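You operate a simulated robot arm through the tools that you are given. There is no shell and no other tool. Be economical: measure what you need, move in short steps, check, and stop when the job is done.

Carry out the task below with a simulated robot arm. There is one attempt and no reset: what you move stays moved.

TASK
Gauge both ferrules and press the one that stands high down to the ticket's depth.
Fine: one stroke; put the gauge back, draw the carriage out and leave the stop knob and the other holder as they are.
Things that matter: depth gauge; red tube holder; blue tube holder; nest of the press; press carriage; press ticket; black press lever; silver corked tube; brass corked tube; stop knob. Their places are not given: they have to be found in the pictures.

It is judged by the outcome, as a careful person would: the job done as asked, and still so three seconds after it is handed in. It fails if anything else is knocked over, pushed out of place, dropped, spilled or broken.

THE ROBOT
A 7-joint arm with a two-finger parallel gripper, fixed in place. Base frame: the origin is at the foot of the arm, x ahead of it, y to its left, z up; the work surface is at about z = 0. Lengths are in cm, angles in degrees, forces in N, time in s.
With the tool pointing down near the work surface it reaches from about 22 to 58 cm from the base axis. Its first joint turns from -66.0 to 66.0 degrees. Payload 2.5 kg.
Tool frame: the origin (TCP) lies between the finger pads and is the grasp point; the fingertips stand 2.3 cm ahead of it; z points along the fingers, y is the line along which they close. The gripper opens to 9.4 cm. The fingers are 3.8 cm wide and 1 cm thick; the gripper's body (5.4 by 9.6 cm) begins 3.9 cm behind the TCP.
Orientation is told as [roll, pitch, yaw] about the base's x, y, z axes, in that order, counted from this pose: with the fingers straight down and closing along the base's y, the tool's x points along the base's -x, its y along +y and its z along -z.

THE INTERFACE
- The arm moves only by the tool nudge_tool. Its argument "steps" is a list that holds one entry, the list of rows, each a list of 7 numbers: the shift along the tool's x, y, z in units of 30 mm (1.0 is 30 mm), then the turn, a rotation vector about the tool's x, y, z in units of 6 degrees (1.0 is 6 degrees), then the finger opening in cm, from 0 to 9.4. In form: [[[dx, dy, dz, rx, ry, rz, hand], ...]]. A call has 1 to 10 rows; each row shifts and turns the commanded pose from where the row before left it, along the tool's axes as they then stand. A call with a number of a shift or a turn outside -1 to 1 is refused whole. A row lasts 0.2 s, in which the tool goes at most 5 cm and 8.6 degrees; a call with a longer step from one row to the next is refused whole, and so is a gripper value outside its range. A pose out of reach is approached as far as the arm can. The call stops where the force on the tool passes 70 N (or 10 N more than at its start, if that is more) or the arm is blocked; 0.2 s more then pass. The fingers move at their own pace (about 10.8 cm/s each) and stop on an object; they squeeze with about 37 N. The grip force told is the motor's: it shows also when the fingers shut on nothing. Time passes only in rows, and 0.2 s behind the last, so rows that do not move let the fingers close. It gives the time, the measured TCP pose, the force on the tool (base axes), the opening and the grip force at its end, in the units of the frame above (readings bear some noise), and new pictures: "show" is both (left out), scene, wrist or none.
- Cameras (640 x 400 px; columns grow to the right, rows downward): "scene" is fixed at [12.86, -41.04, 55.54]; the picture's right is [0.76, -0.65, 0.00], its down [-0.31, -0.37, -0.87] and it looks along [0.56, 0.67, -0.49] (base axes); focal length 300 px, centre (320, 200). "wrist" rides on the gripper at [-3.9, 0, -4.4] in the tool frame; the picture's right is [0.00, -1.00, 0.00], its down [0.97, 0.00, -0.24] and it looks along [0.24, 0.00, 0.97] (tool axes); focal length 218 px, centre (320, 200).
- locate(camera, pixels): for up to 12 pixels [column, row] of the newest picture of that camera ("zoom" is the newest enlarged one), the place [x, y, z] in the base frame of the surface seen there, good to about 0.2 cm. No time passes.
- enlarge(camera, box): a new picture of the part [left, top, right, bottom] of that camera's present view, enlarged. No time passes.
- sign_off(): hands the job in; it is judged then, once.

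Work in short steps. Measure before you move; look again where a grasp or a placing could have gone wrong, and mend it. You have 80 turns and 120 pictures in all, the two below and enlarged ones among them. Open the gripper and draw the arm clear of the work before you hand the job in, unless the task says otherwise.

The tools are called as name(argument=value, ...) on one line, values as JSON. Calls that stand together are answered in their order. nudge_tool: Moves the arm, as the interface text tells. Its arguments: {"type":"object","properties":{"steps":{"type":"array"},"show":{"type":"string","enum":["both","scene","wrist","none"]}},"required":["steps"]} The other tools are called the same way: locate (camera, pixels) gives the place of the surface under pixels of a picture; enlarge (camera, box) takes an enlarged picture of a part of a camera's view; sign_off () hands the job in.

At the start:

```text
t: 0.0
tool_pos: [31.62, 11.9, 41.76]
orientation: [0.0, -0.1, 0.0]
wrist_force: [-0.2, -1.3, -0.7]
opening: 9.41
gripper_force: 0.2
```

scene: 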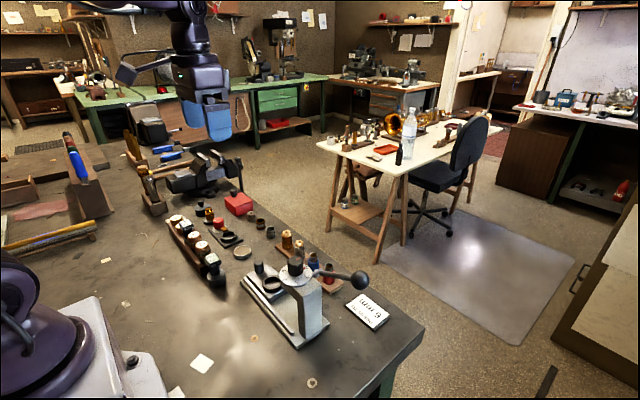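
wrist: 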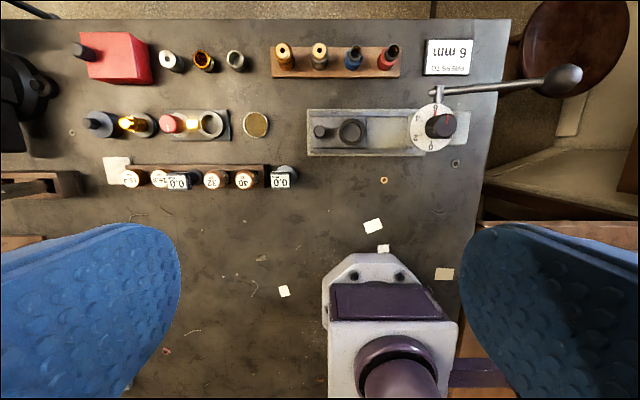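

I'll look closely at the work area: the press at about (290,290) and the ticket at (367,310) in the scene picture, and the rack in the wrist view.

enlarge(camera="scene", box=[220, 210, 400, 350])

enlarge(camera="wrist", box=[260, 30, 500, 180])

enlarge(camera="wrist", box=[60, 30, 300, 200])

enlarge(camera="scene", box=[130, 150, 290, 290])

```text
2.86 times, centred on (310, 280) of scene
```

zoom: 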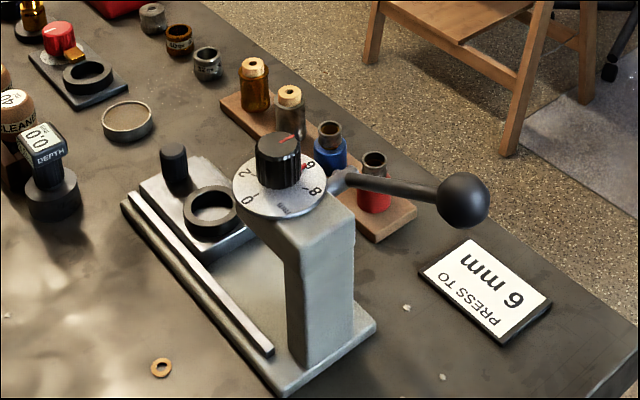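

```text
2.67 times, centred on (380, 105) of wrist
```

zoom: 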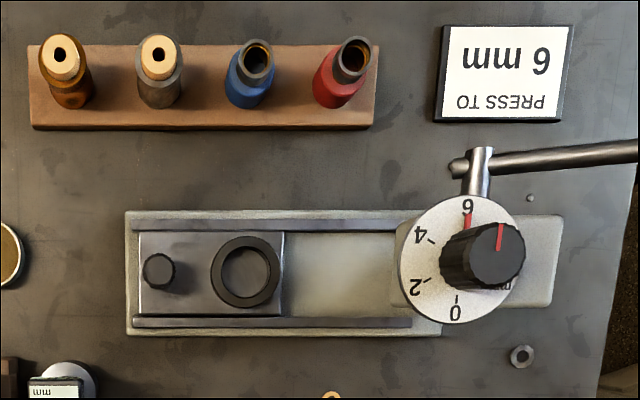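

```text
2.35 times, centred on (180, 115) of wrist
```

zoom: 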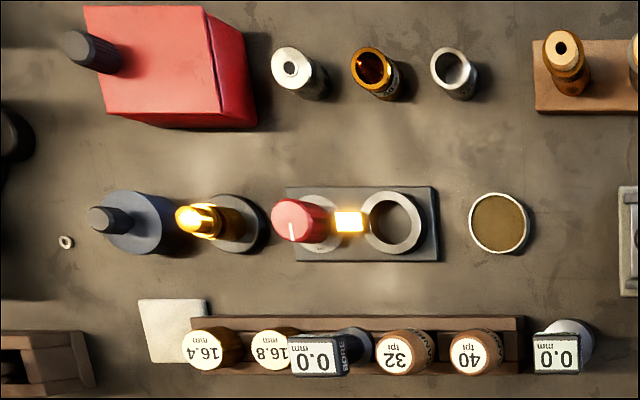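

```text
2.86 times, centred on (210, 220) of scene
```

zoom: 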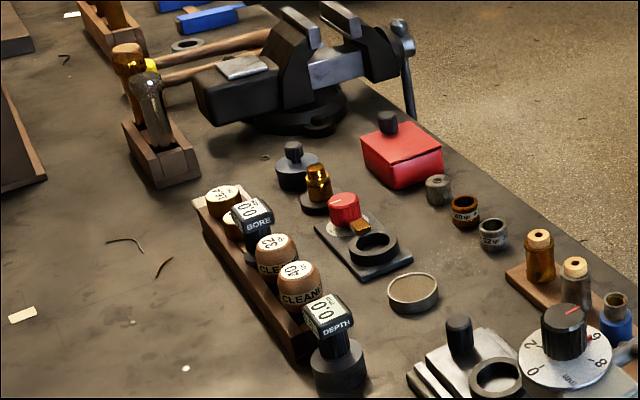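

Now I measure positions: gauge, holders, nest, carriage handle, knob, lever and ticket.

locate(camera="wrist", pixels=[[281, 180], [284, 168], [353, 52], [390, 50], [386, 64], [319, 131], [352, 131], [440, 126], [566, 78], [490, 88], [448, 56], [420, 140]])

enlarge(camera="scene", box=[250, 225, 350, 300])

enlarge(camera="scene", box=[170, 220, 270, 295])

```text
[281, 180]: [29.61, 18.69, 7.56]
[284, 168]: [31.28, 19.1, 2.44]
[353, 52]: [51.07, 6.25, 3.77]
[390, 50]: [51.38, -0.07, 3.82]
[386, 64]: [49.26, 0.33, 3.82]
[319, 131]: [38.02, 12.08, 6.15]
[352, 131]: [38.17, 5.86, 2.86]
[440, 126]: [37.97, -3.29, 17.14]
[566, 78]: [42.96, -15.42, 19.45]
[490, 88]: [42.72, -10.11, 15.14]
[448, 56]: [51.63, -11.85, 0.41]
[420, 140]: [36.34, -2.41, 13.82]
```

```text
5.33 times, centred on (300, 262) of scene
```

zoom: 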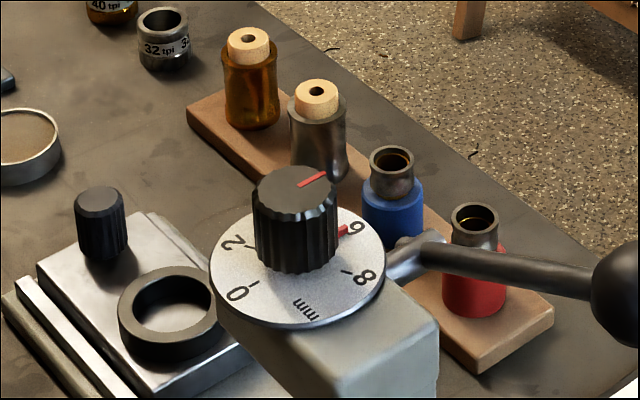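

```text
5.33 times, centred on (220, 258) of scene
```

zoom: 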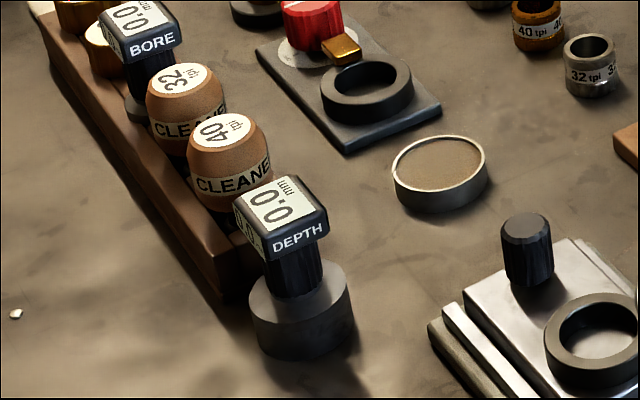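

The zoom shows the gauge beside the tray end. I'll get its dimensions and the gap to the tray, plus holder tops.

locate(camera="zoom", pixels=[[238, 210], [285, 180], [325, 218], [268, 255], [295, 275], [302, 345], [252, 305], [353, 300], [262, 150], [225, 120], [240, 290], [305, 290]])

locate(camera="scene", pixels=[[313, 250], [313, 256], [330, 262], [330, 270], [336, 282], [307, 264], [294, 262], [357, 280], [268, 266], [270, 282]])

```text
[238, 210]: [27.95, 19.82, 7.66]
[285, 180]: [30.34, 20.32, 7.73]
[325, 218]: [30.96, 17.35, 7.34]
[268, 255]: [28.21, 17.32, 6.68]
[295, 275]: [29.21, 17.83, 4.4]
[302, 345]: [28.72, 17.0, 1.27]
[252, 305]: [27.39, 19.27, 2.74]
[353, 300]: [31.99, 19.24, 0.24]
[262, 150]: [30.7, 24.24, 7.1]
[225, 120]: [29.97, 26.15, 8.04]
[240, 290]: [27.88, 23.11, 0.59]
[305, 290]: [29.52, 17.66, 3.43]
```

```text
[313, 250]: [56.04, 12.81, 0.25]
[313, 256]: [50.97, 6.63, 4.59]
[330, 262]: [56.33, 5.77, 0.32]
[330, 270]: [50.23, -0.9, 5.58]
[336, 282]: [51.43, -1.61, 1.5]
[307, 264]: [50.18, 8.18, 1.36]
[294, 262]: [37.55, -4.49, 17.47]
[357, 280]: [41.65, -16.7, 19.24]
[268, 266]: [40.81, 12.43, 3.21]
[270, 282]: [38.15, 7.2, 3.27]
```

The gauge head is about 3 cm square, centred near (29.5, 18.8), with its top at z 7.7. I'll move above it and then turn the hand 90° so the fingers close along x, clear of the tray.

nudge_tool(steps=[[[0.078, 0.256, 0.9, 0, 0, 0, 9.4], [0.078, 0.256, 0.9, 0, 0, 0, 9.4], [0.078, 0.256, 0.9, 0, 0, 0, 9.4], [0.078, 0.256, 0.9, 0, 0, 0, 9.4], [0.078, 0.256, 0.9, 0, 0, 0, 9.4], [0.078, 0.256, 0.9, 0, 0, 0, 9.4], [0.078, 0.256, 0.9, 0, 0, 0, 9.4], [0.078, 0.256, 0.9, 0, 0, 0, 9.4], [0.078, 0.256, 0, 0, 0, 0, 9.4]]], show="none")

nudge_tool(steps=[[[0, 0, 0, 0, 0, -1, 6], [0, 0, 0, 0, 0, -1, 6], [0, 0, 0, 0, 0, -1, 6], [0, 0, 0, 0, 0, -1, 6], [0, 0, 0, 0, 0, -1, 6], [0, 0, 0, 0, 0, -1, 6], [0, 0, 0, 0, 0, -1, 6], [0, 0, 0, 0, 0, -1, 6]]], show="none")

nudge_tool(steps=[[[0, 0, 0, 0, 0, -1, 6], [0, 0, 0, 0, 0, -1, 6], [0, 0, 0, 0, 0, -1, 6], [0, 0, 0, 0, 0, -1, 6], [0, 0, 0, 0, 0, -1, 6], [0, 0, 0, 0, 0, -1, 6], [0, 0, 0, 0, 0, -1, 6]]])

```text
t: 2.0
tool_pos: [29.64, 18.96, 20.23]
orientation: [0.0, 0.0, 0.0]
wrist_force: [-0.1, -0.4, -0.7]
opening: 9.39
gripper_force: 0.0
```

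```text
t: 3.8
tool_pos: [29.68, 18.83, 20.15]
orientation: [0.0, 0.0, 48.1]
wrist_force: [-0.2, -0.1, 0.3]
opening: 6.0
gripper_force: 0.2
```

```text
t: 5.4
tool_pos: [29.52, 18.85, 20.23]
orientation: [0.0, 0.0, 90.1]
wrist_force: [-0.1, -0.4, -0.2]
opening: 5.98
gripper_force: 0.2
```

scene: 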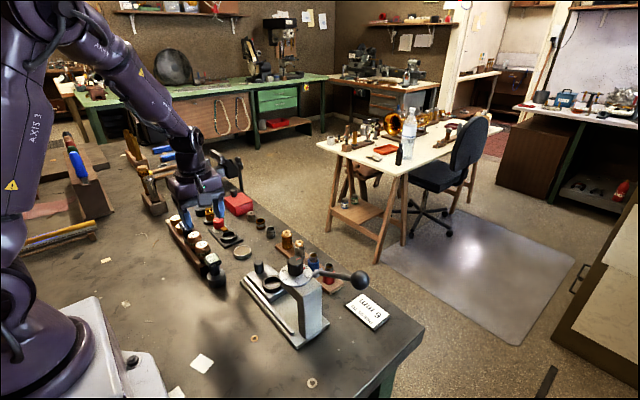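
wrist: 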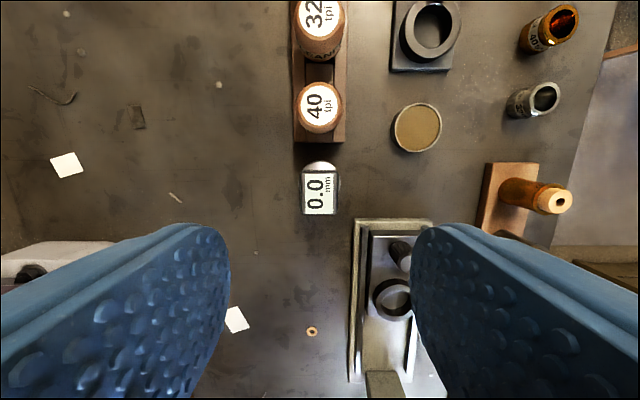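

The gauge is at column 320, so it lines up in x. I'll locate the head corners and base precisely.

locate(camera="wrist", pixels=[[320, 193], [305, 175], [336, 175], [305, 212], [336, 212], [320, 165], [320, 139], [300, 165], [340, 165], [352, 222], [346, 380]])

enlarge(camera="wrist", box=[260, 120, 420, 220])

```text
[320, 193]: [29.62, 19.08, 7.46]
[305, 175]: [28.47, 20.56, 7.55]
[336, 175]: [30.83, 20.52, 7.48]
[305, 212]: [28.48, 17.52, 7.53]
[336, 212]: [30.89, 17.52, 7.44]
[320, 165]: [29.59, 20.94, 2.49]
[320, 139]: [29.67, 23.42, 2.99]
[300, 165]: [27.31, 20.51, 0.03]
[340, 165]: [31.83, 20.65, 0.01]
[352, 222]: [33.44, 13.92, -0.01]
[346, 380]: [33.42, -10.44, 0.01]
```

```text
4.00 times, centred on (340, 170) of wrist
```

zoom: 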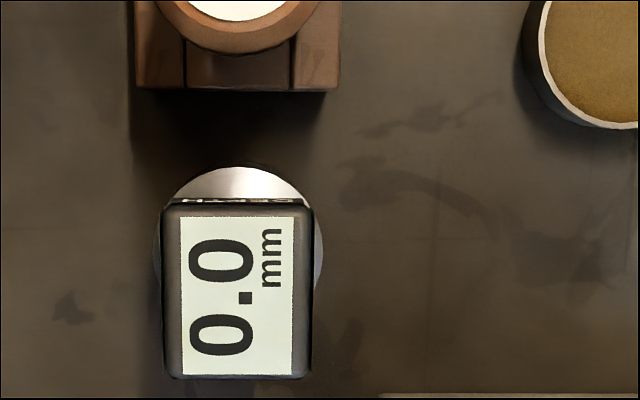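

The head spans x 28.4–31.0 and y 17.4–20.6, centred at (29.65, 19.0). I'll descend to z≈6.8 with 5 cm of opening.

nudge_tool(steps=[[[-0.05, -0.035, 0.745, 0, 0, 0, 5], [0, 0, 0.745, 0, 0, 0, 5], [0, 0, 0.745, 0, 0, 0, 5], [0, 0, 0.745, 0, 0, 0, 5], [0, 0, 0.745, 0, 0, 0, 5], [0, 0, 0.745, 0, 0, 0, 5]]])

```text
t: 6.8
tool_pos: [29.74, 18.99, 6.81]
orientation: [-0.1, 0.0, 89.9]
wrist_force: [0.6, -0.3, 0.3]
opening: 5.0
gripper_force: 0.1
```

scene: 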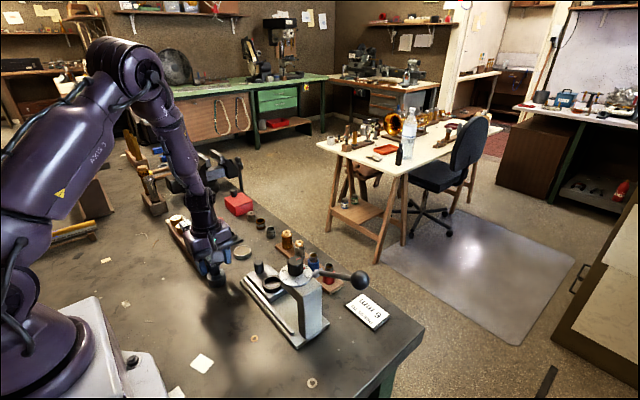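
wrist: 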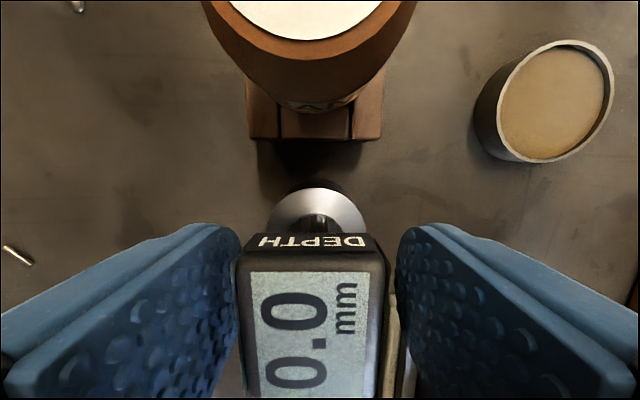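

The fingers straddle the head. I'll close on it and lift.

nudge_tool(steps=[[[0, 0, 0, 0, 0, 0, 0], [0, 0, 0, 0, 0, 0, 0], [0, 0, 0, 0, 0, 0, 0], [0, 0, 0, 0, 0, 0, 0]]], show="none")

nudge_tool(steps=[[[0, 0, -0.3, 0, 0, 0, 0], [0, 0, -0.7, 0, 0, 0, 0], [0, 0, -1, 0, 0, 0, 0], [0, 0, -1, 0, 0, 0, 0]]])

```text
t: 7.8
tool_pos: [29.72, 19.01, 6.78]
orientation: [0.1, 0.0, 90.0]
wrist_force: [0.6, 1.4, -0.5]
opening: 2.98
gripper_force: 37.0
```

```text
t: 8.8
tool_pos: [29.56, 18.85, 15.84]
orientation: [0.1, 0.0, 90.0]
wrist_force: [-0.3, -0.6, -2.0]
opening: 2.95
gripper_force: 36.7
```

scene: 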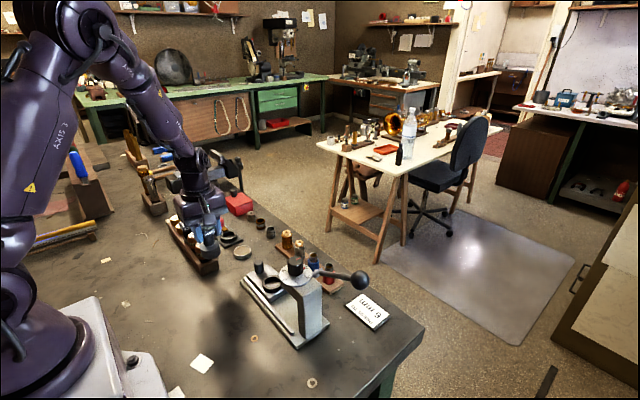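
wrist: 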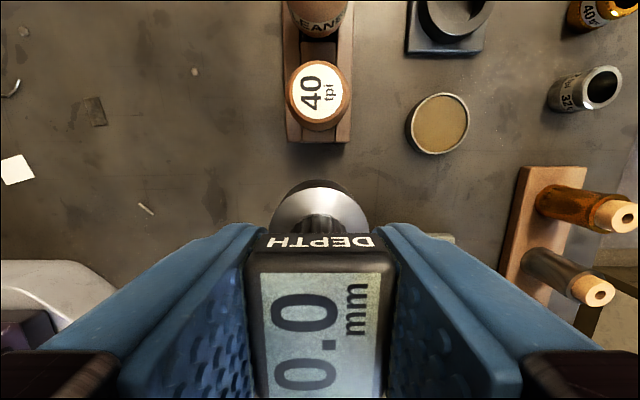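

Gauge is held. Now I'll get exact positions of the two holders from the scene zoom.

enlarge(camera="scene", box=[300, 240, 360, 290])

```text
8.00 times, centred on (330, 265) of scene
```

zoom: 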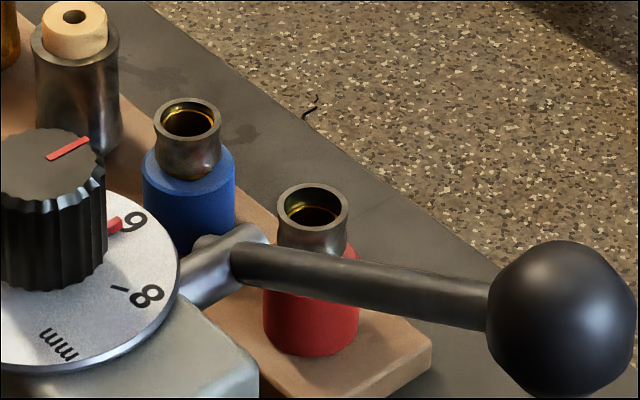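

locate(camera="zoom", pixels=[[158, 120], [187, 101], [217, 120], [188, 142], [187, 165], [190, 210], [281, 205], [313, 187], [345, 210], [313, 233], [313, 330], [225, 165]])

```text
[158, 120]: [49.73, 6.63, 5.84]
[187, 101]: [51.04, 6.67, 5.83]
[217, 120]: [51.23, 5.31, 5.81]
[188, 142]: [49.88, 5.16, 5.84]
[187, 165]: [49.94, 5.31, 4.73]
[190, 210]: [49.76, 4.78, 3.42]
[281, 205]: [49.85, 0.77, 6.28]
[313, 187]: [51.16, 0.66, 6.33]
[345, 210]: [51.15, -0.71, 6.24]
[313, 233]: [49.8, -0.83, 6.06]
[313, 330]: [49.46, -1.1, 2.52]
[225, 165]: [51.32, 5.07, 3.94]
```

Blue ferrule axis is about (50.5, 5.95), top 5.83. Red is about (50.5, 0.0), top 6.25. I'll carry the gauge above the blue holder.

nudge_tool(steps=[[[0, 0, -0.9, 0, 0, 0, 0], [0.5375, -0.8725, 0, 0, 0, 0, 0], [0.5375, -0.8725, 0, 0, 0, 0, 0], [0.5375, -0.8725, 0, 0, 0, 0, 0], [0.5375, -0.8725, 0, 0, 0, 0, 0], [0.5375, -0.8725, 0, 0, 0, 0, 0], [0.5375, -0.8725, 0, 0, 0, 0, 0], [0.5375, -0.8725, 0, 0, 0, 0, 0], [0.5375, -0.8725, 0, 0, 0, 0, 0], [0, 0, 0, 0, 0, 0, 0]]])

```text
t: 11.0
tool_pos: [50.61, 6.05, 18.41]
orientation: [0.0, 0.0, 90.0]
wrist_force: [-0.1, -0.3, -2.5]
opening: 2.96
gripper_force: 37.6
```

scene: 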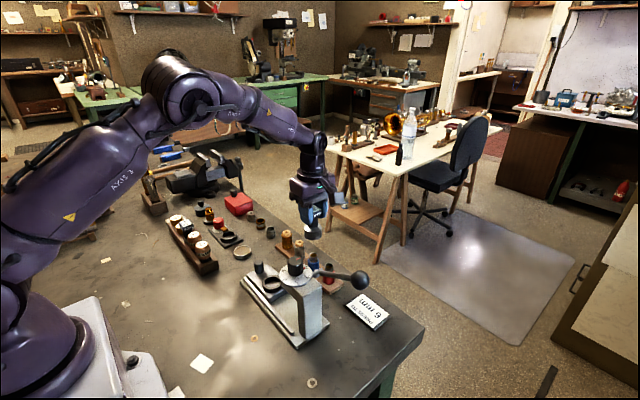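
wrist: 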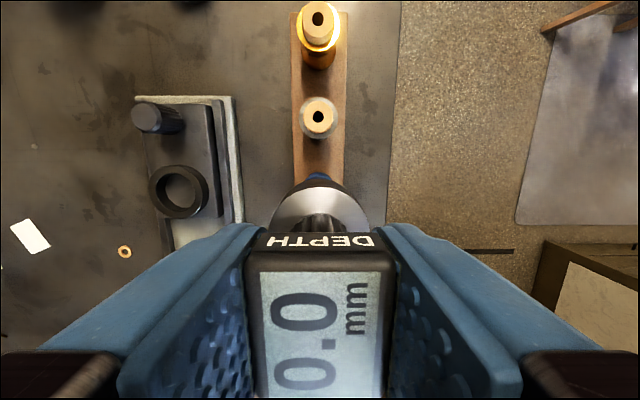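

It's aligned over blue. I'll descend to just above the ferrule (gauge bottom at about 6.4) and look.

nudge_tool(steps=[[[0.03, 0.03, 0.5, 0, 0, 0, 0], [0, 0, 0.5, 0, 0, 0, 0], [0, 0, 0.4, 0, 0, 0, 0], [0, 0, 0.3, 0, 0, 0, 0]]])

enlarge(camera="scene", box=[280, 200, 360, 280])

```text
t: 12.0
tool_pos: [50.54, 6.09, 13.41]
orientation: [-0.1, 0.0, 90.0]
wrist_force: [-0.3, -0.1, -3.2]
opening: 2.99
gripper_force: 37.2
```

scene: 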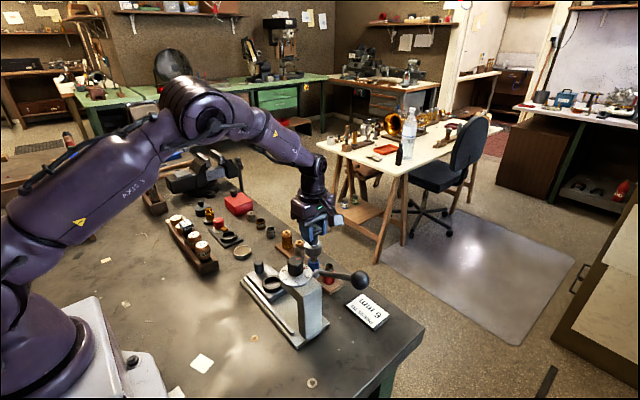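
wrist: 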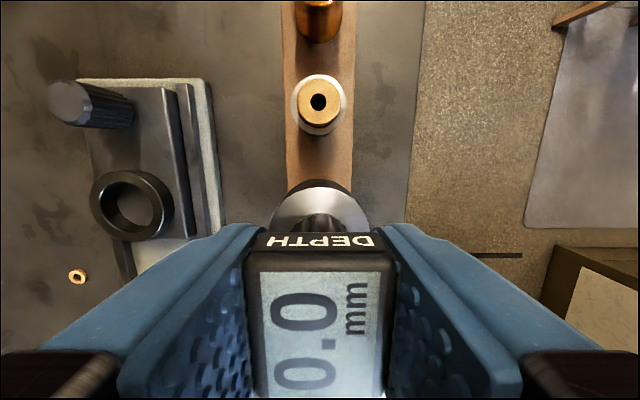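

```text
5.00 times, centred on (320, 240) of scene
```

zoom: 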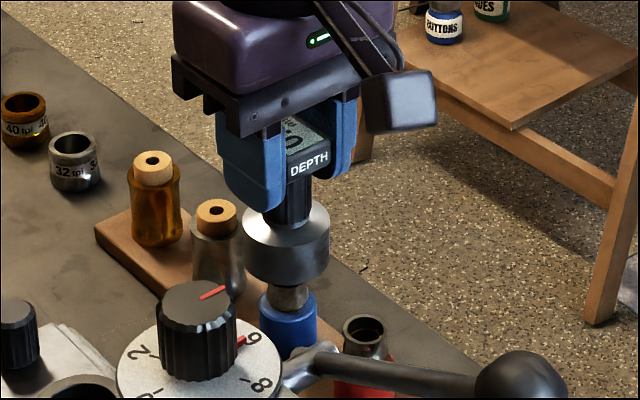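

The gauge hangs just over the blue ferrule. I'll shift 1.4 mm and lower it gently.

nudge_tool(steps=[[[0.045, 0.013, 0, 0, 0, 0, 0], [0, 0, 0.067, 0, 0, 0, 0], [0, 0, 0.067, 0, 0, 0, 0], [0, 0, 0.067, 0, 0, 0, 0]]])

enlarge(camera="scene", box=[280, 200, 360, 280])

```text
t: 13.0
tool_pos: [50.55, 5.87, 12.69]
orientation: [-0.1, 0.0, 89.9]
wrist_force: [0.6, -0.5, -2.2]
opening: 2.96
gripper_force: 37.0
```

scene: 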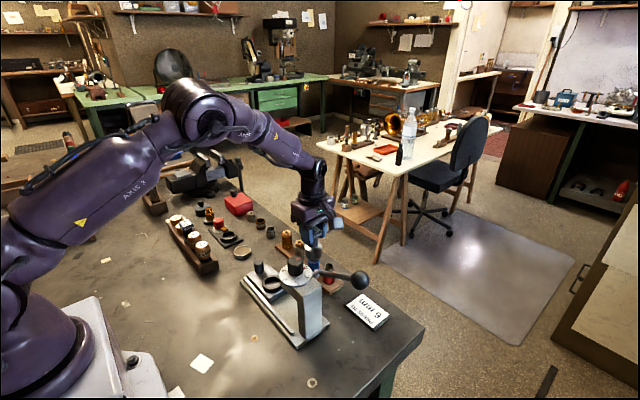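
wrist: 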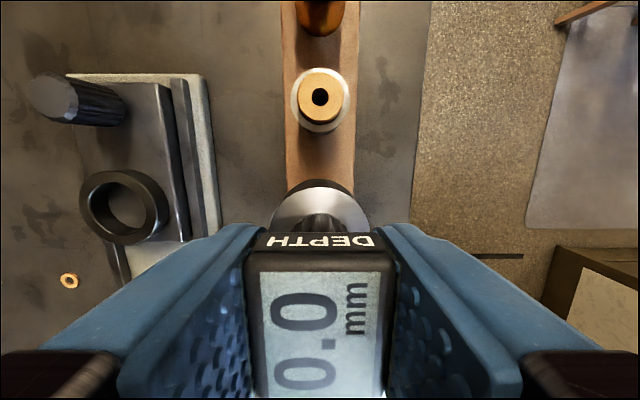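

```text
5.00 times, centred on (320, 240) of scene
```

zoom: 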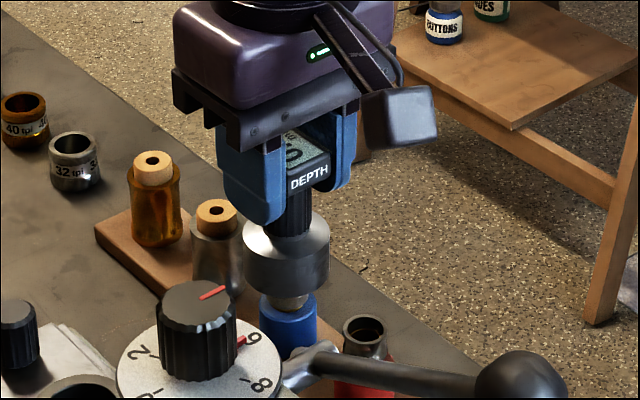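

No contact yet and it still reads 0.0. I'll continue down in 1 mm steps.

nudge_tool(steps=[[[0, 0, 0.035, 0, 0, 0, 0], [0, 0, 0.035, 0, 0, 0, 0], [0, 0, 0.035, 0, 0, 0, 0]]], show="wrist")

```text
t: 13.8
tool_pos: [50.39, 6.01, 12.41]
orientation: [-0.1, 0.0, 90.0]
wrist_force: [-0.5, -0.5, -2.9]
opening: 3.01
gripper_force: 36.9
```

wrist: 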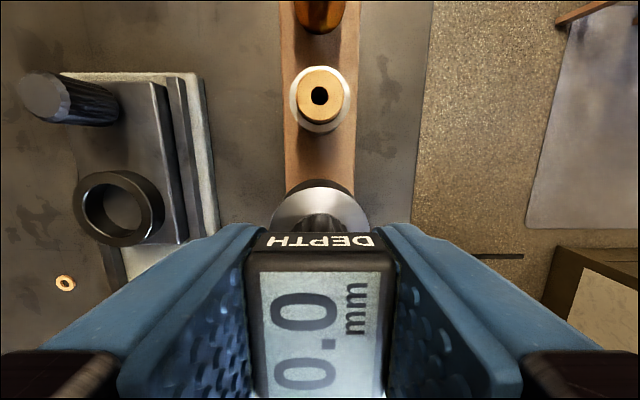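

The gauge bottom (z≈5.6) is now below the ferrule top with no force, so it is a sleeve that fits over the ferrule. I'll continue gently.

nudge_tool(steps=[[[0, 0, 0.05, 0, 0, 0, 0], [0, 0, 0.05, 0, 0, 0, 0], [0, 0, 0.05, 0, 0, 0, 0], [0, 0, 0.05, 0, 0, 0, 0], [0, 0, 0.05, 0, 0, 0, 0]]])

enlarge(camera="scene", box=[280, 200, 360, 280])

```text
t: 15.0
tool_pos: [50.45, 6.04, 11.73]
orientation: [-0.1, 0.0, 90.0]
wrist_force: [0.1, -0.2, -2.9]
opening: 2.98
gripper_force: 37.1
```

scene: 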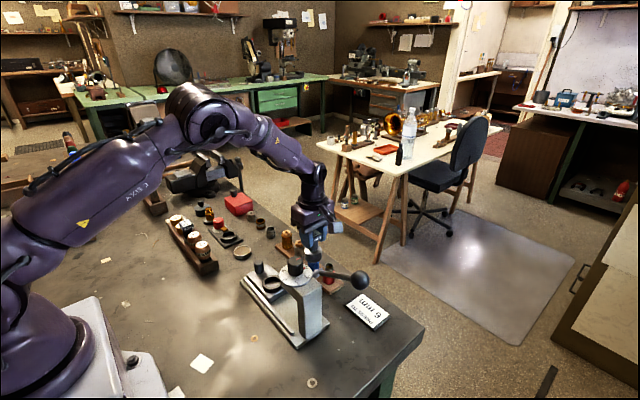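
wrist: 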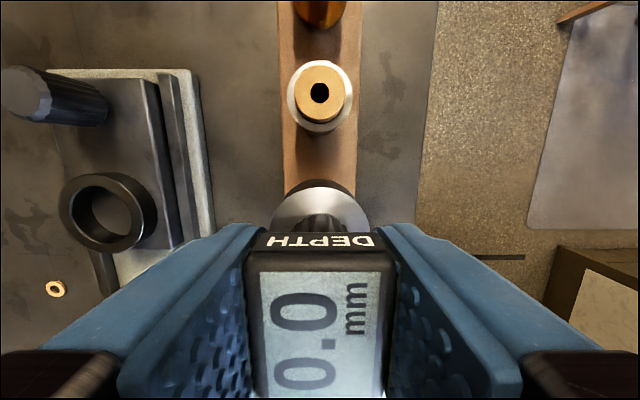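

```text
5.00 times, centred on (320, 240) of scene
```

zoom: 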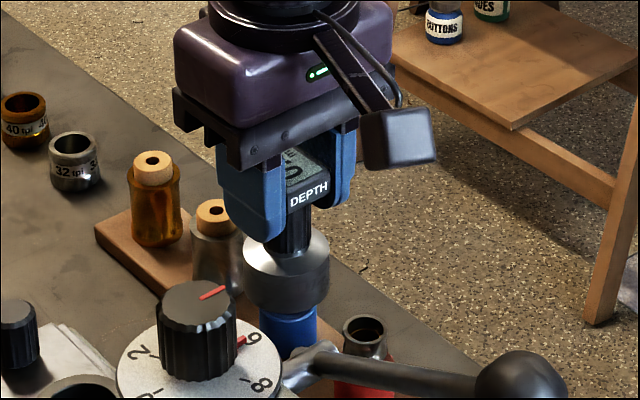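

The sleeve is close to the blue shoulder, with no contact force yet. Continuing gently.

nudge_tool(steps=[[[0, 0, 0.05, 0, 0, 0, 0], [0, 0, 0.05, 0, 0, 0, 0], [0, 0, 0.05, 0, 0, 0, 0], [0, 0, 0.03, 0, 0, 0, 0]]], show="wrist")

```text
t: 16.0
tool_pos: [50.43, 5.93, 11.11]
orientation: [0.0, -0.1, 90.1]
wrist_force: [-0.7, 0.1, -3.4]
opening: 2.99
gripper_force: 37.1
```

wrist: 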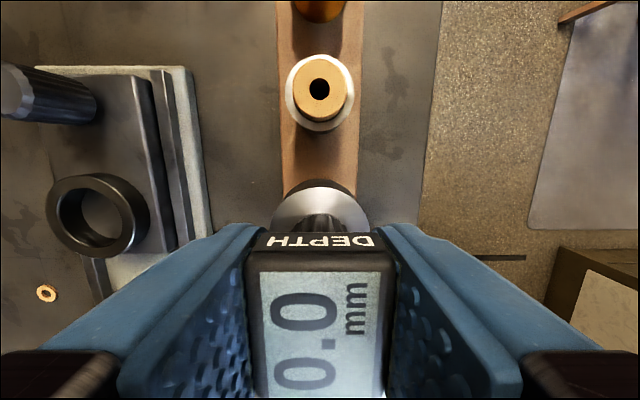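

nudge_tool(steps=[[[0, 0, 0.035, 0, 0, 0, 0], [0, 0, 0.035, 0, 0, 0, 0], [0, 0, 0.035, 0, 0, 0, 0]]], show="wrist")

enlarge(camera="scene", box=[280, 200, 360, 280])

```text
t: 16.8
tool_pos: [50.59, 5.85, 10.78]
orientation: [-0.1, 0.1, 90.0]
wrist_force: [0.9, -0.1, -2.2]
opening: 2.97
gripper_force: 37.8
```

wrist: 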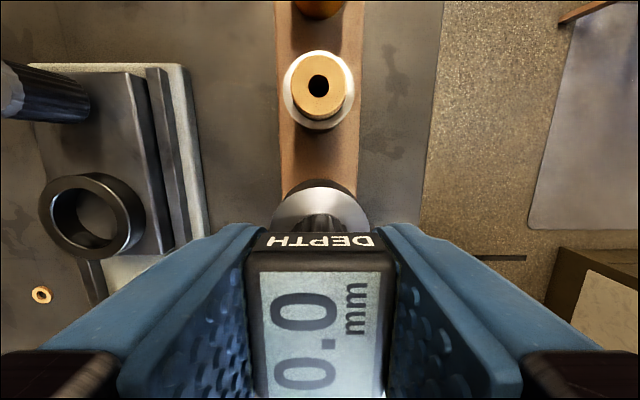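

```text
5.00 times, centred on (320, 240) of scene
```

zoom: 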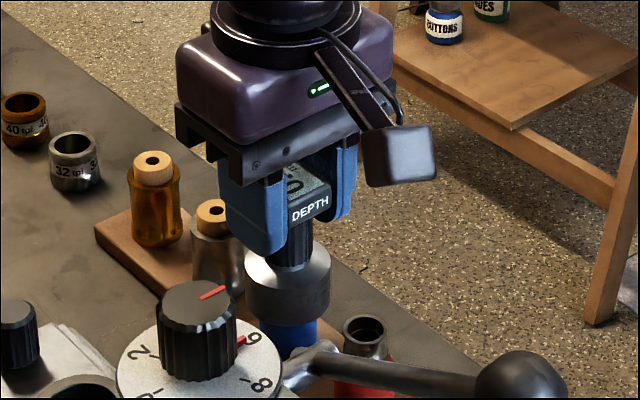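

nudge_tool(steps=[[[0, 0, 0.03, 0, 0, 0, 0], [0, 0, 0.03, 0, 0, 0, 0]]], show="wrist")

```text
t: 17.4
tool_pos: [50.53, 5.94, 10.62]
orientation: [-0.1, 0.0, 90.0]
wrist_force: [0.4, -0.5, -2.3]
opening: 2.97
gripper_force: 37.0
```

wrist: 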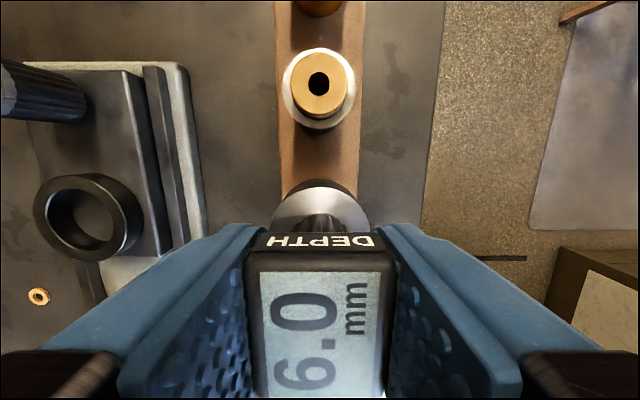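

The display changed. I'll enlarge it.

enlarge(camera="wrist", box=[230, 250, 410, 400])

```text
2.67 times, centred on (320, 325) of wrist
```

zoom: 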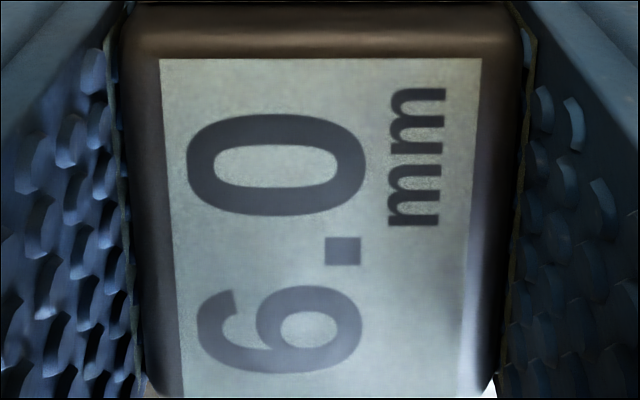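

It reads 6.0 mm with the loop at the baseline, so blue is already at the ticket depth. I'll lift straight up and move to the red holder.

nudge_tool(steps=[[[0, 0, -0.2, 0, 0, 0, 0], [0, 0, -0.5, 0, 0, 0, 0], [0, 0, -0.6, 0, 0, 0, 0], [0, 0, -0.5, 0, 0, 0, 0], [0.66, 0, 0, 0, 0, 0, 0], [0.66, 0, 0, 0, 0, 0, 0], [0.66, 0, 0, 0, 0, 0, 0], [0, 0, 0, 0, 0, 0, 0]]])

enlarge(camera="scene", box=[290, 200, 370, 280])

```text
t: 19.2
tool_pos: [50.49, -0.13, 16.04]
orientation: [0.0, 0.0, 90.0]
wrist_force: [-0.2, -0.3, -2.3]
opening: 2.98
gripper_force: 36.5
```

scene: 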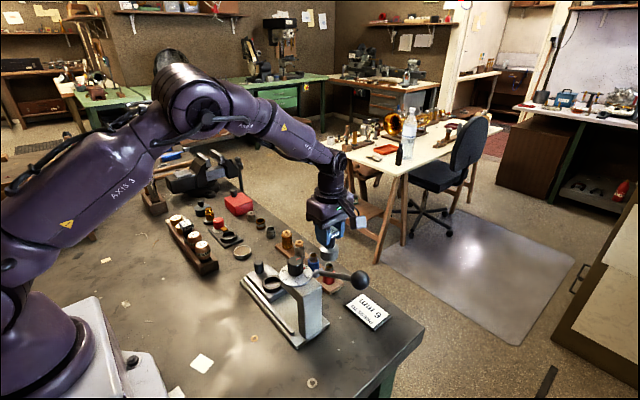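
wrist: 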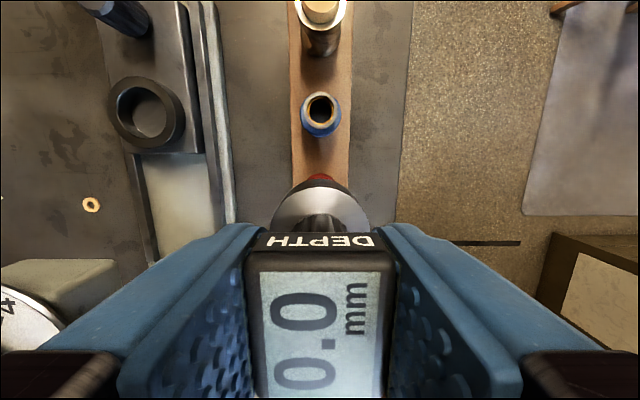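

```text
5.00 times, centred on (330, 240) of scene
```

zoom: 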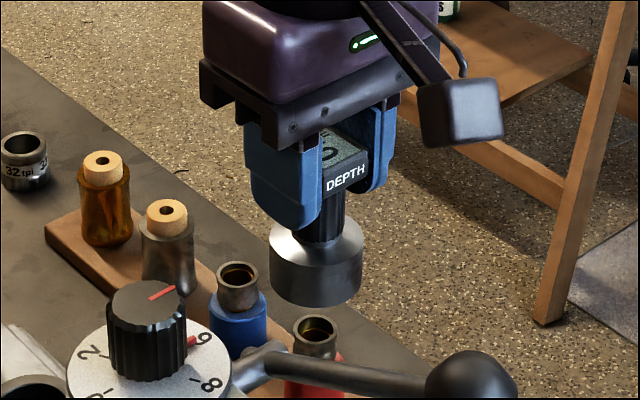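

Over red at (50.5, -0.1). I'll lower with a gentle approach.

nudge_tool(steps=[[[-0.025, 0, 0.5, 0, 0, 0, 0], [0, 0, 0.4, 0, 0, 0, 0], [0, 0, 0.1, 0, 0, 0, 0], [0, 0, 0.1, 0, 0, 0, 0], [0, 0, 0.07, 0, 0, 0, 0], [0, 0, 0.07, 0, 0, 0, 0], [0, 0, 0.07, 0, 0, 0, 0], [0, 0, 0.07, 0, 0, 0, 0]]], show="wrist")

```text
t: 21.0
tool_pos: [50.51, -0.01, 12.05]
orientation: [0.0, 0.0, 90.1]
wrist_force: [-0.1, -0.8, -1.8]
opening: 2.98
gripper_force: 37.3
```

wrist: 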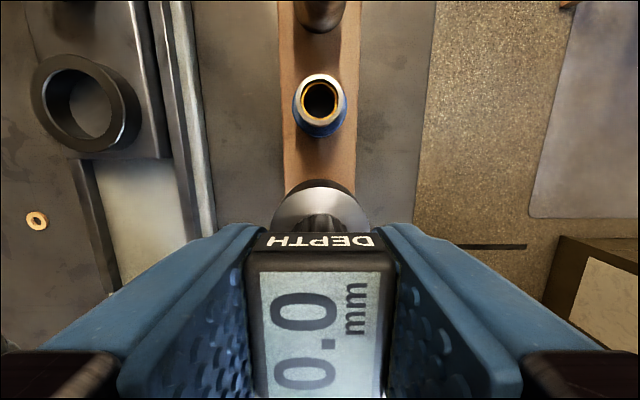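

nudge_tool(steps=[[[0, 0, 0.07, 0, 0, 0, 0], [0, 0, 0.07, 0, 0, 0, 0], [0, 0, 0.07, 0, 0, 0, 0], [0, 0, 0.07, 0, 0, 0, 0], [0, 0, 0.05, 0, 0, 0, 0]]], show="wrist")

```text
t: 22.2
tool_pos: [50.48, 0.14, 11.08]
orientation: [-0.1, -0.1, 90.0]
wrist_force: [-2.8, 0.7, 8.2]
opening: 2.96
gripper_force: 37.2
```

wrist: 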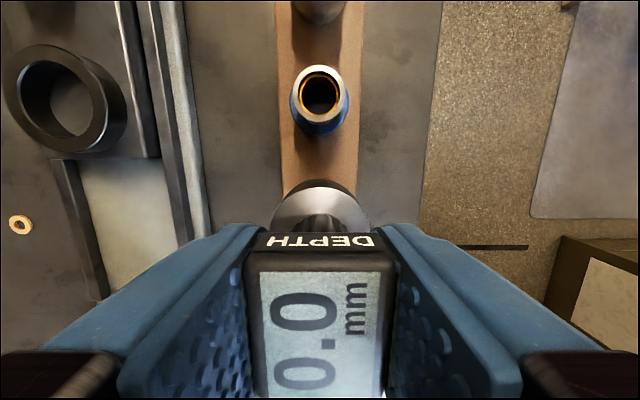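

There is contact (about 10 N), but the reading is still 0.0. I'll check the seating from the scene.

enlarge(camera="scene", box=[300, 220, 370, 290])

enlarge(camera="wrist", box=[230, 250, 410, 400])

```text
5.71 times, centred on (335, 255) of scene
```

zoom: 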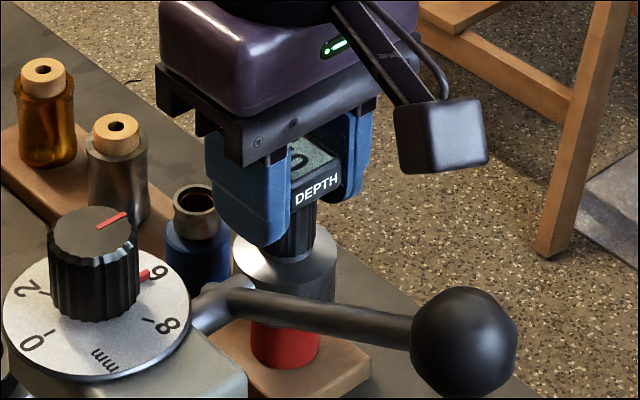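

```text
2.67 times, centred on (320, 325) of wrist
```

zoom: 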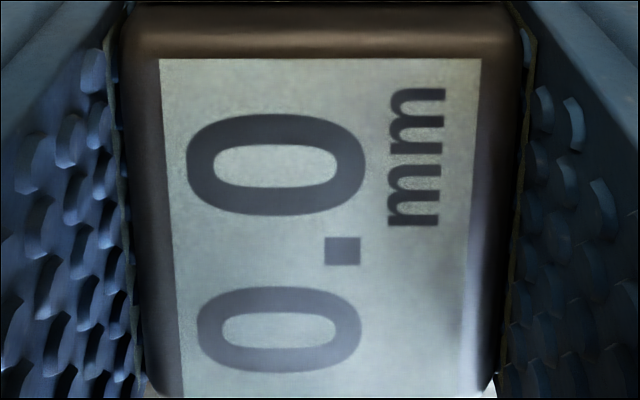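

nudge_tool(steps=[[[0.02, 0, -0.02, 0, 0, 0, 0], [0, 0, 0, 0, 0, 0, 0], [0, 0, 0, 0, 0, 0, 0]]], show="wrist")

```text
t: 23.0
tool_pos: [50.43, 0.04, 10.92]
orientation: [0.0, 0.0, 90.0]
wrist_force: [-2.5, 1.3, 7.6]
opening: 2.97
gripper_force: 37.1
```

wrist: 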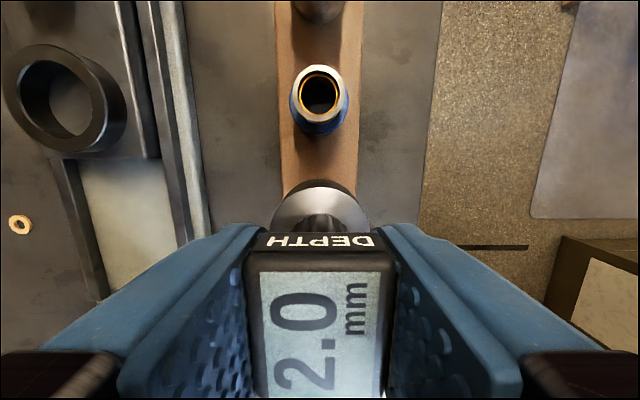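

Red reads 2.0 mm, so it stands 4 mm high and must be pressed to 6. I'll lift off and take the gauge home to (29.7, 19.0).

nudge_tool(steps=[[[0, 0, -0.15, 0, 0, 0, 0], [0, 0, -0.5, 0, 0, 0, 0], [0, 0, -0.7, 0, 0, 0, 0], [0, 0, -0.7, 0, 0, 0, 0], [0, 0, -0.3, 0, 0, 0, 0]]], show="scene")

enlarge(camera="scene", box=[300, 240, 360, 290])

nudge_tool(steps=[[[-0.703, 0.769, 0, 0, 0, 0, 0], [-0.703, 0.769, 0, 0, 0, 0, 0], [-0.703, 0.769, 0, 0, 0, 0, 0], [-0.703, 0.769, 0, 0, 0, 0, 0], [-0.703, 0.769, 0, 0, 0, 0, 0], [-0.703, 0.769, 0, 0, 0, 0, 0], [-0.703, 0.769, 0, 0, 0, 0, 0], [-0.703, 0.769, 0, 0, 0, 0, 0], [-0.703, 0.769, 0, 0, 0, 0, 0], [0, 0, 0, 0, 0, 0, 0]]], show="none")

```text
t: 24.2
tool_pos: [50.52, 0.03, 17.94]
orientation: [0.0, 0.0, 90.0]
wrist_force: [-0.3, -1.0, -2.2]
opening: 2.98
gripper_force: 37.4
```

scene: 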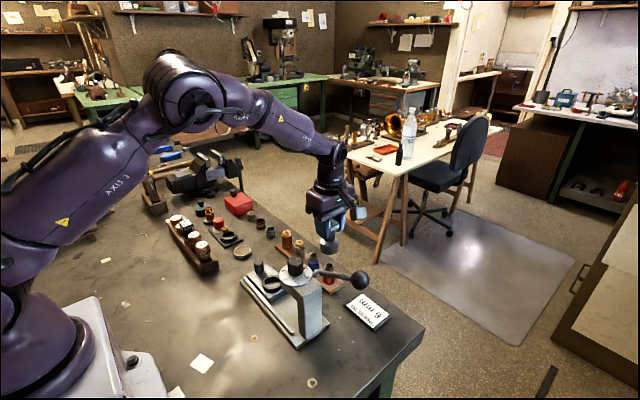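

```text
8.00 times, centred on (330, 265) of scene
```

zoom: 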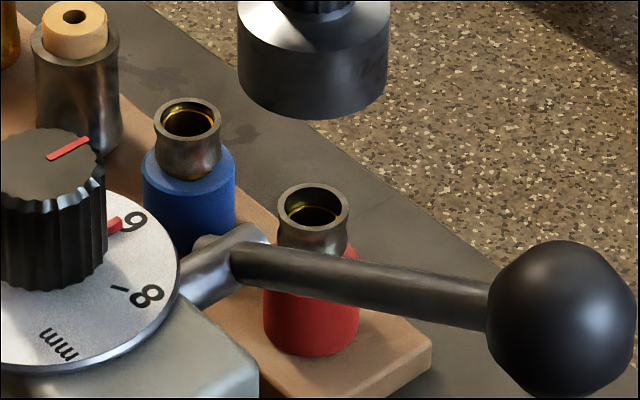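

```text
t: 26.4
tool_pos: [29.69, 18.94, 18.07]
orientation: [0.1, 0.1, 90.0]
wrist_force: [0.4, -0.2, -1.2]
opening: 2.94
gripper_force: 36.9
```

Holders are unchanged. I'll lower the gauge to its spot.

nudge_tool(steps=[[[0, 0, 0.8, 0, 0, 0, 0], [0, 0, 0.8, 0, 0, 0, 0], [0, 0, 0.8, 0, 0, 0, 0], [0, 0, 0.7, 0, 0, 0, 0], [0, 0, 0.45, 0, 0, 0, 0], [0, 0, 0.07, 0, 0, 0, 0], [0, 0, 0.04, 0, 0, 0, 0]]])

```text
t: 28.0
tool_pos: [29.65, 19.08, 6.96]
orientation: [0.1, 0.0, 90.0]
wrist_force: [-0.7, -0.3, -2.2]
opening: 2.97
gripper_force: 37.3
```

scene: 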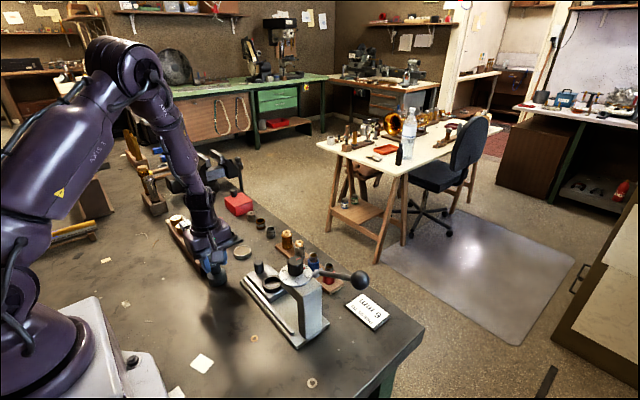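
wrist: 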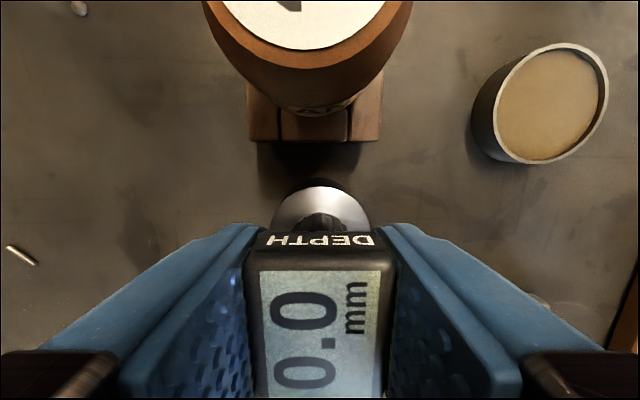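

nudge_tool(steps=[[[0, 0, 0.03, 0, 0, 0, 0], [0, 0, 0.02, 0, 0, 0, 0]]], show="none")

```text
t: 28.6
tool_pos: [29.73, 19.04, 6.81]
orientation: [0.1, 0.0, 90.1]
wrist_force: [-0.8, -0.1, -2.2]
opening: 2.96
gripper_force: 36.7
```

nudge_tool(steps=[[[0, 0, 0.02, 0, 0, 0, 0], [0, 0, 0, 0, 0, 0, 0]]], show="none")

```text
t: 29.2
tool_pos: [29.81, 18.99, 6.71]
orientation: [0.0, -0.1, 90.1]
wrist_force: [-2.8, -3.0, 10.3]
opening: 2.97
gripper_force: 37.4
```

The table contact shows (about +12 N). I'll release and rise straight up.

nudge_tool(steps=[[[0, 0, 0, 0, 0, 0, 5], [0, 0, 0, 0, 0, 0, 5], [0, 0, -0.3, 0, 0, 0, 5], [0, 0, -0.8, 0, 0, 0, 5], [0, 0, -1, 0, 0, 0, 5], [0, 0, -1, 0, 0, 0, 5], [0, 0, -1, 0, 0, 0, 5]]])

```text
t: 30.8
tool_pos: [29.64, 18.97, 19.06]
orientation: [0.1, 0.0, 90.0]
wrist_force: [0.1, -1.0, -0.5]
opening: 4.98
gripper_force: 0.1
```

scene: 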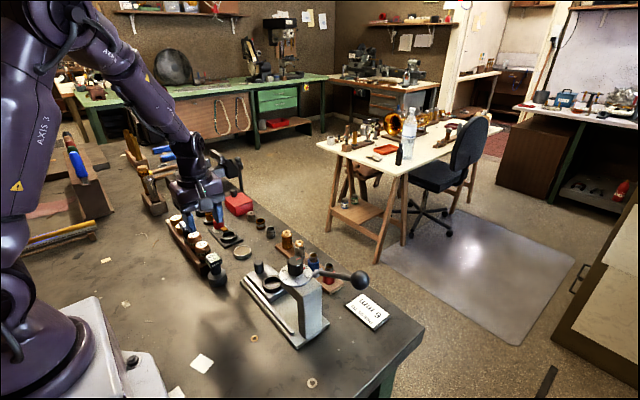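
wrist: 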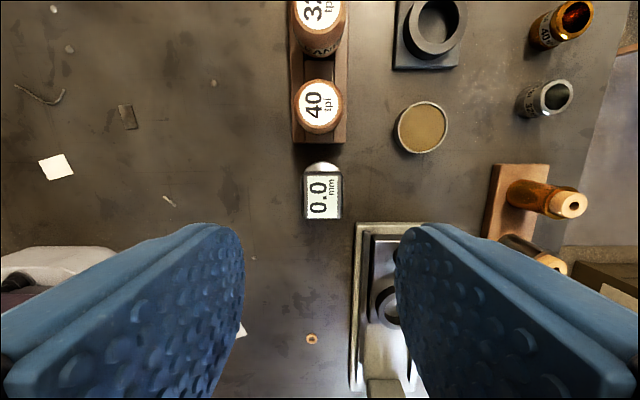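

The gauge stands at home reading 0.0. Now I'll measure the nest and red holder in detail.

enlarge(camera="scene", box=[235, 250, 315, 310])

```text
6.67 times, centred on (275, 280) of scene
```

zoom: 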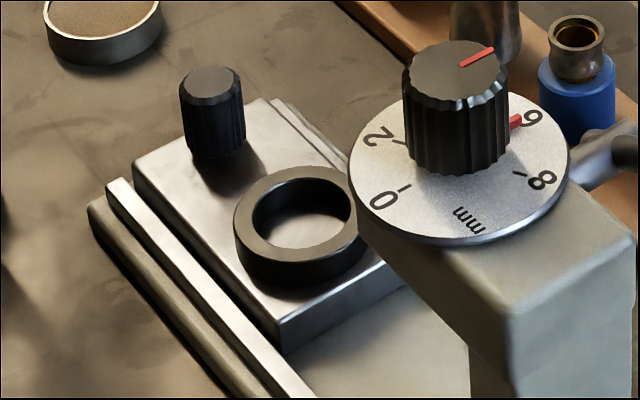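

locate(camera="zoom", pixels=[[240, 215], [300, 172], [300, 228], [300, 240], [295, 262], [255, 215], [345, 215], [200, 170], [285, 325], [213, 75], [215, 145], [455, 225]])

locate(camera="scene", pixels=[[328, 271], [325, 275], [327, 279], [331, 283], [331, 287], [306, 264]])

```text
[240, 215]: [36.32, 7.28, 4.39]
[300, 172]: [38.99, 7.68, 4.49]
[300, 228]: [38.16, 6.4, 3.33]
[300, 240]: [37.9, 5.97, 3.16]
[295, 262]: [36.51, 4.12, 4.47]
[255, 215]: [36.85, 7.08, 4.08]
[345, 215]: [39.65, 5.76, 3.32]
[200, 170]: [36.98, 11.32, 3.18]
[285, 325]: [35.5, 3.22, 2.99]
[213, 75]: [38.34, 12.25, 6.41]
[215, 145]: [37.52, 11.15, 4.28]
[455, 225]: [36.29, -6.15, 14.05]
```

```text
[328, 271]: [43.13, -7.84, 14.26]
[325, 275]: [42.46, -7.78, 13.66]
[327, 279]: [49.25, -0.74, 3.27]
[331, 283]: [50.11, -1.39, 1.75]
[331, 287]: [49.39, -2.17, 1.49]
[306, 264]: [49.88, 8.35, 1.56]
```

The nest floor is z≈3.2, the ring top z≈4.45, and the ring centre is about (38, 6). The holder must be gripped high so the fingertips clear the ring. I'll go above the red holder first.

nudge_tool(steps=[[[0.703, -0.773, 0, 0, 0, 0, 5], [0.703, -0.773, 0, 0, 0, 0, 5], [0.703, -0.773, 0, 0, 0, 0, 5], [0.703, -0.773, 0, 0, 0, 0, 5], [0.703, -0.773, 0, 0, 0, 0, 5], [0.703, -0.773, 0, 0, 0, 0, 5], [0.703, -0.773, 0, 0, 0, 0, 5], [0.703, -0.773, 0, 0, 0, 0, 5], [0.703, -0.773, 0, 0, 0, 0, 5], [0, 0, 0, 0, 0, 0, 5]]], show="wrist")

```text
t: 33.0
tool_pos: [50.65, 0.08, 18.94]
orientation: [0.0, 0.0, 90.0]
wrist_force: [0.0, 0.3, 0.1]
opening: 4.98
gripper_force: 0.1
```

wrist: 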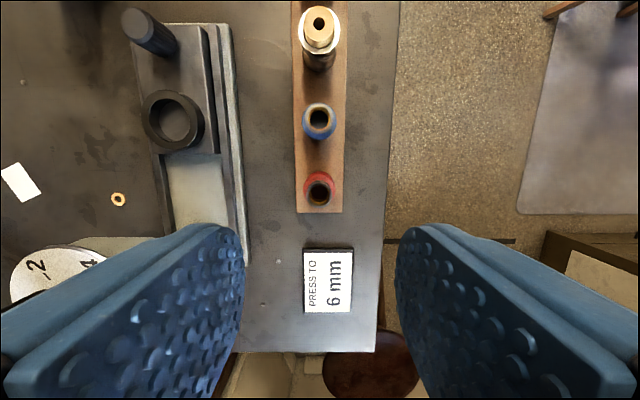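

enlarge(camera="wrist", box=[120, 0, 360, 220])

locate(camera="wrist", pixels=[[147, 117], [196, 117], [171, 92], [171, 143], [319, 179], [306, 190], [333, 190], [319, 203], [320, 174], [319, 195], [303, 183]])

```text
1.82 times, centred on (240, 110) of wrist
```

zoom: 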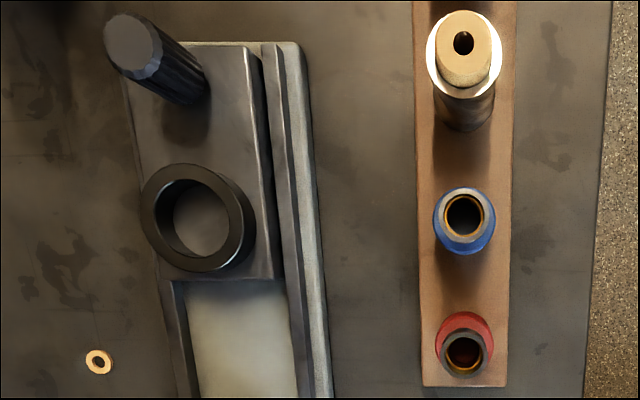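

```text
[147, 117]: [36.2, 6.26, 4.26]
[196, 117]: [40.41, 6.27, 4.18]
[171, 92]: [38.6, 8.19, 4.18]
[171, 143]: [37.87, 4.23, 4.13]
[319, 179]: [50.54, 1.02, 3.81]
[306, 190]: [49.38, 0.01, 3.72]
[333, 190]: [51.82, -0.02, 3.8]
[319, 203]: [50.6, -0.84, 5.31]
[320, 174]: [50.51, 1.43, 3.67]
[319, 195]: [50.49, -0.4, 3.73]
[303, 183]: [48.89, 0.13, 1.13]
```

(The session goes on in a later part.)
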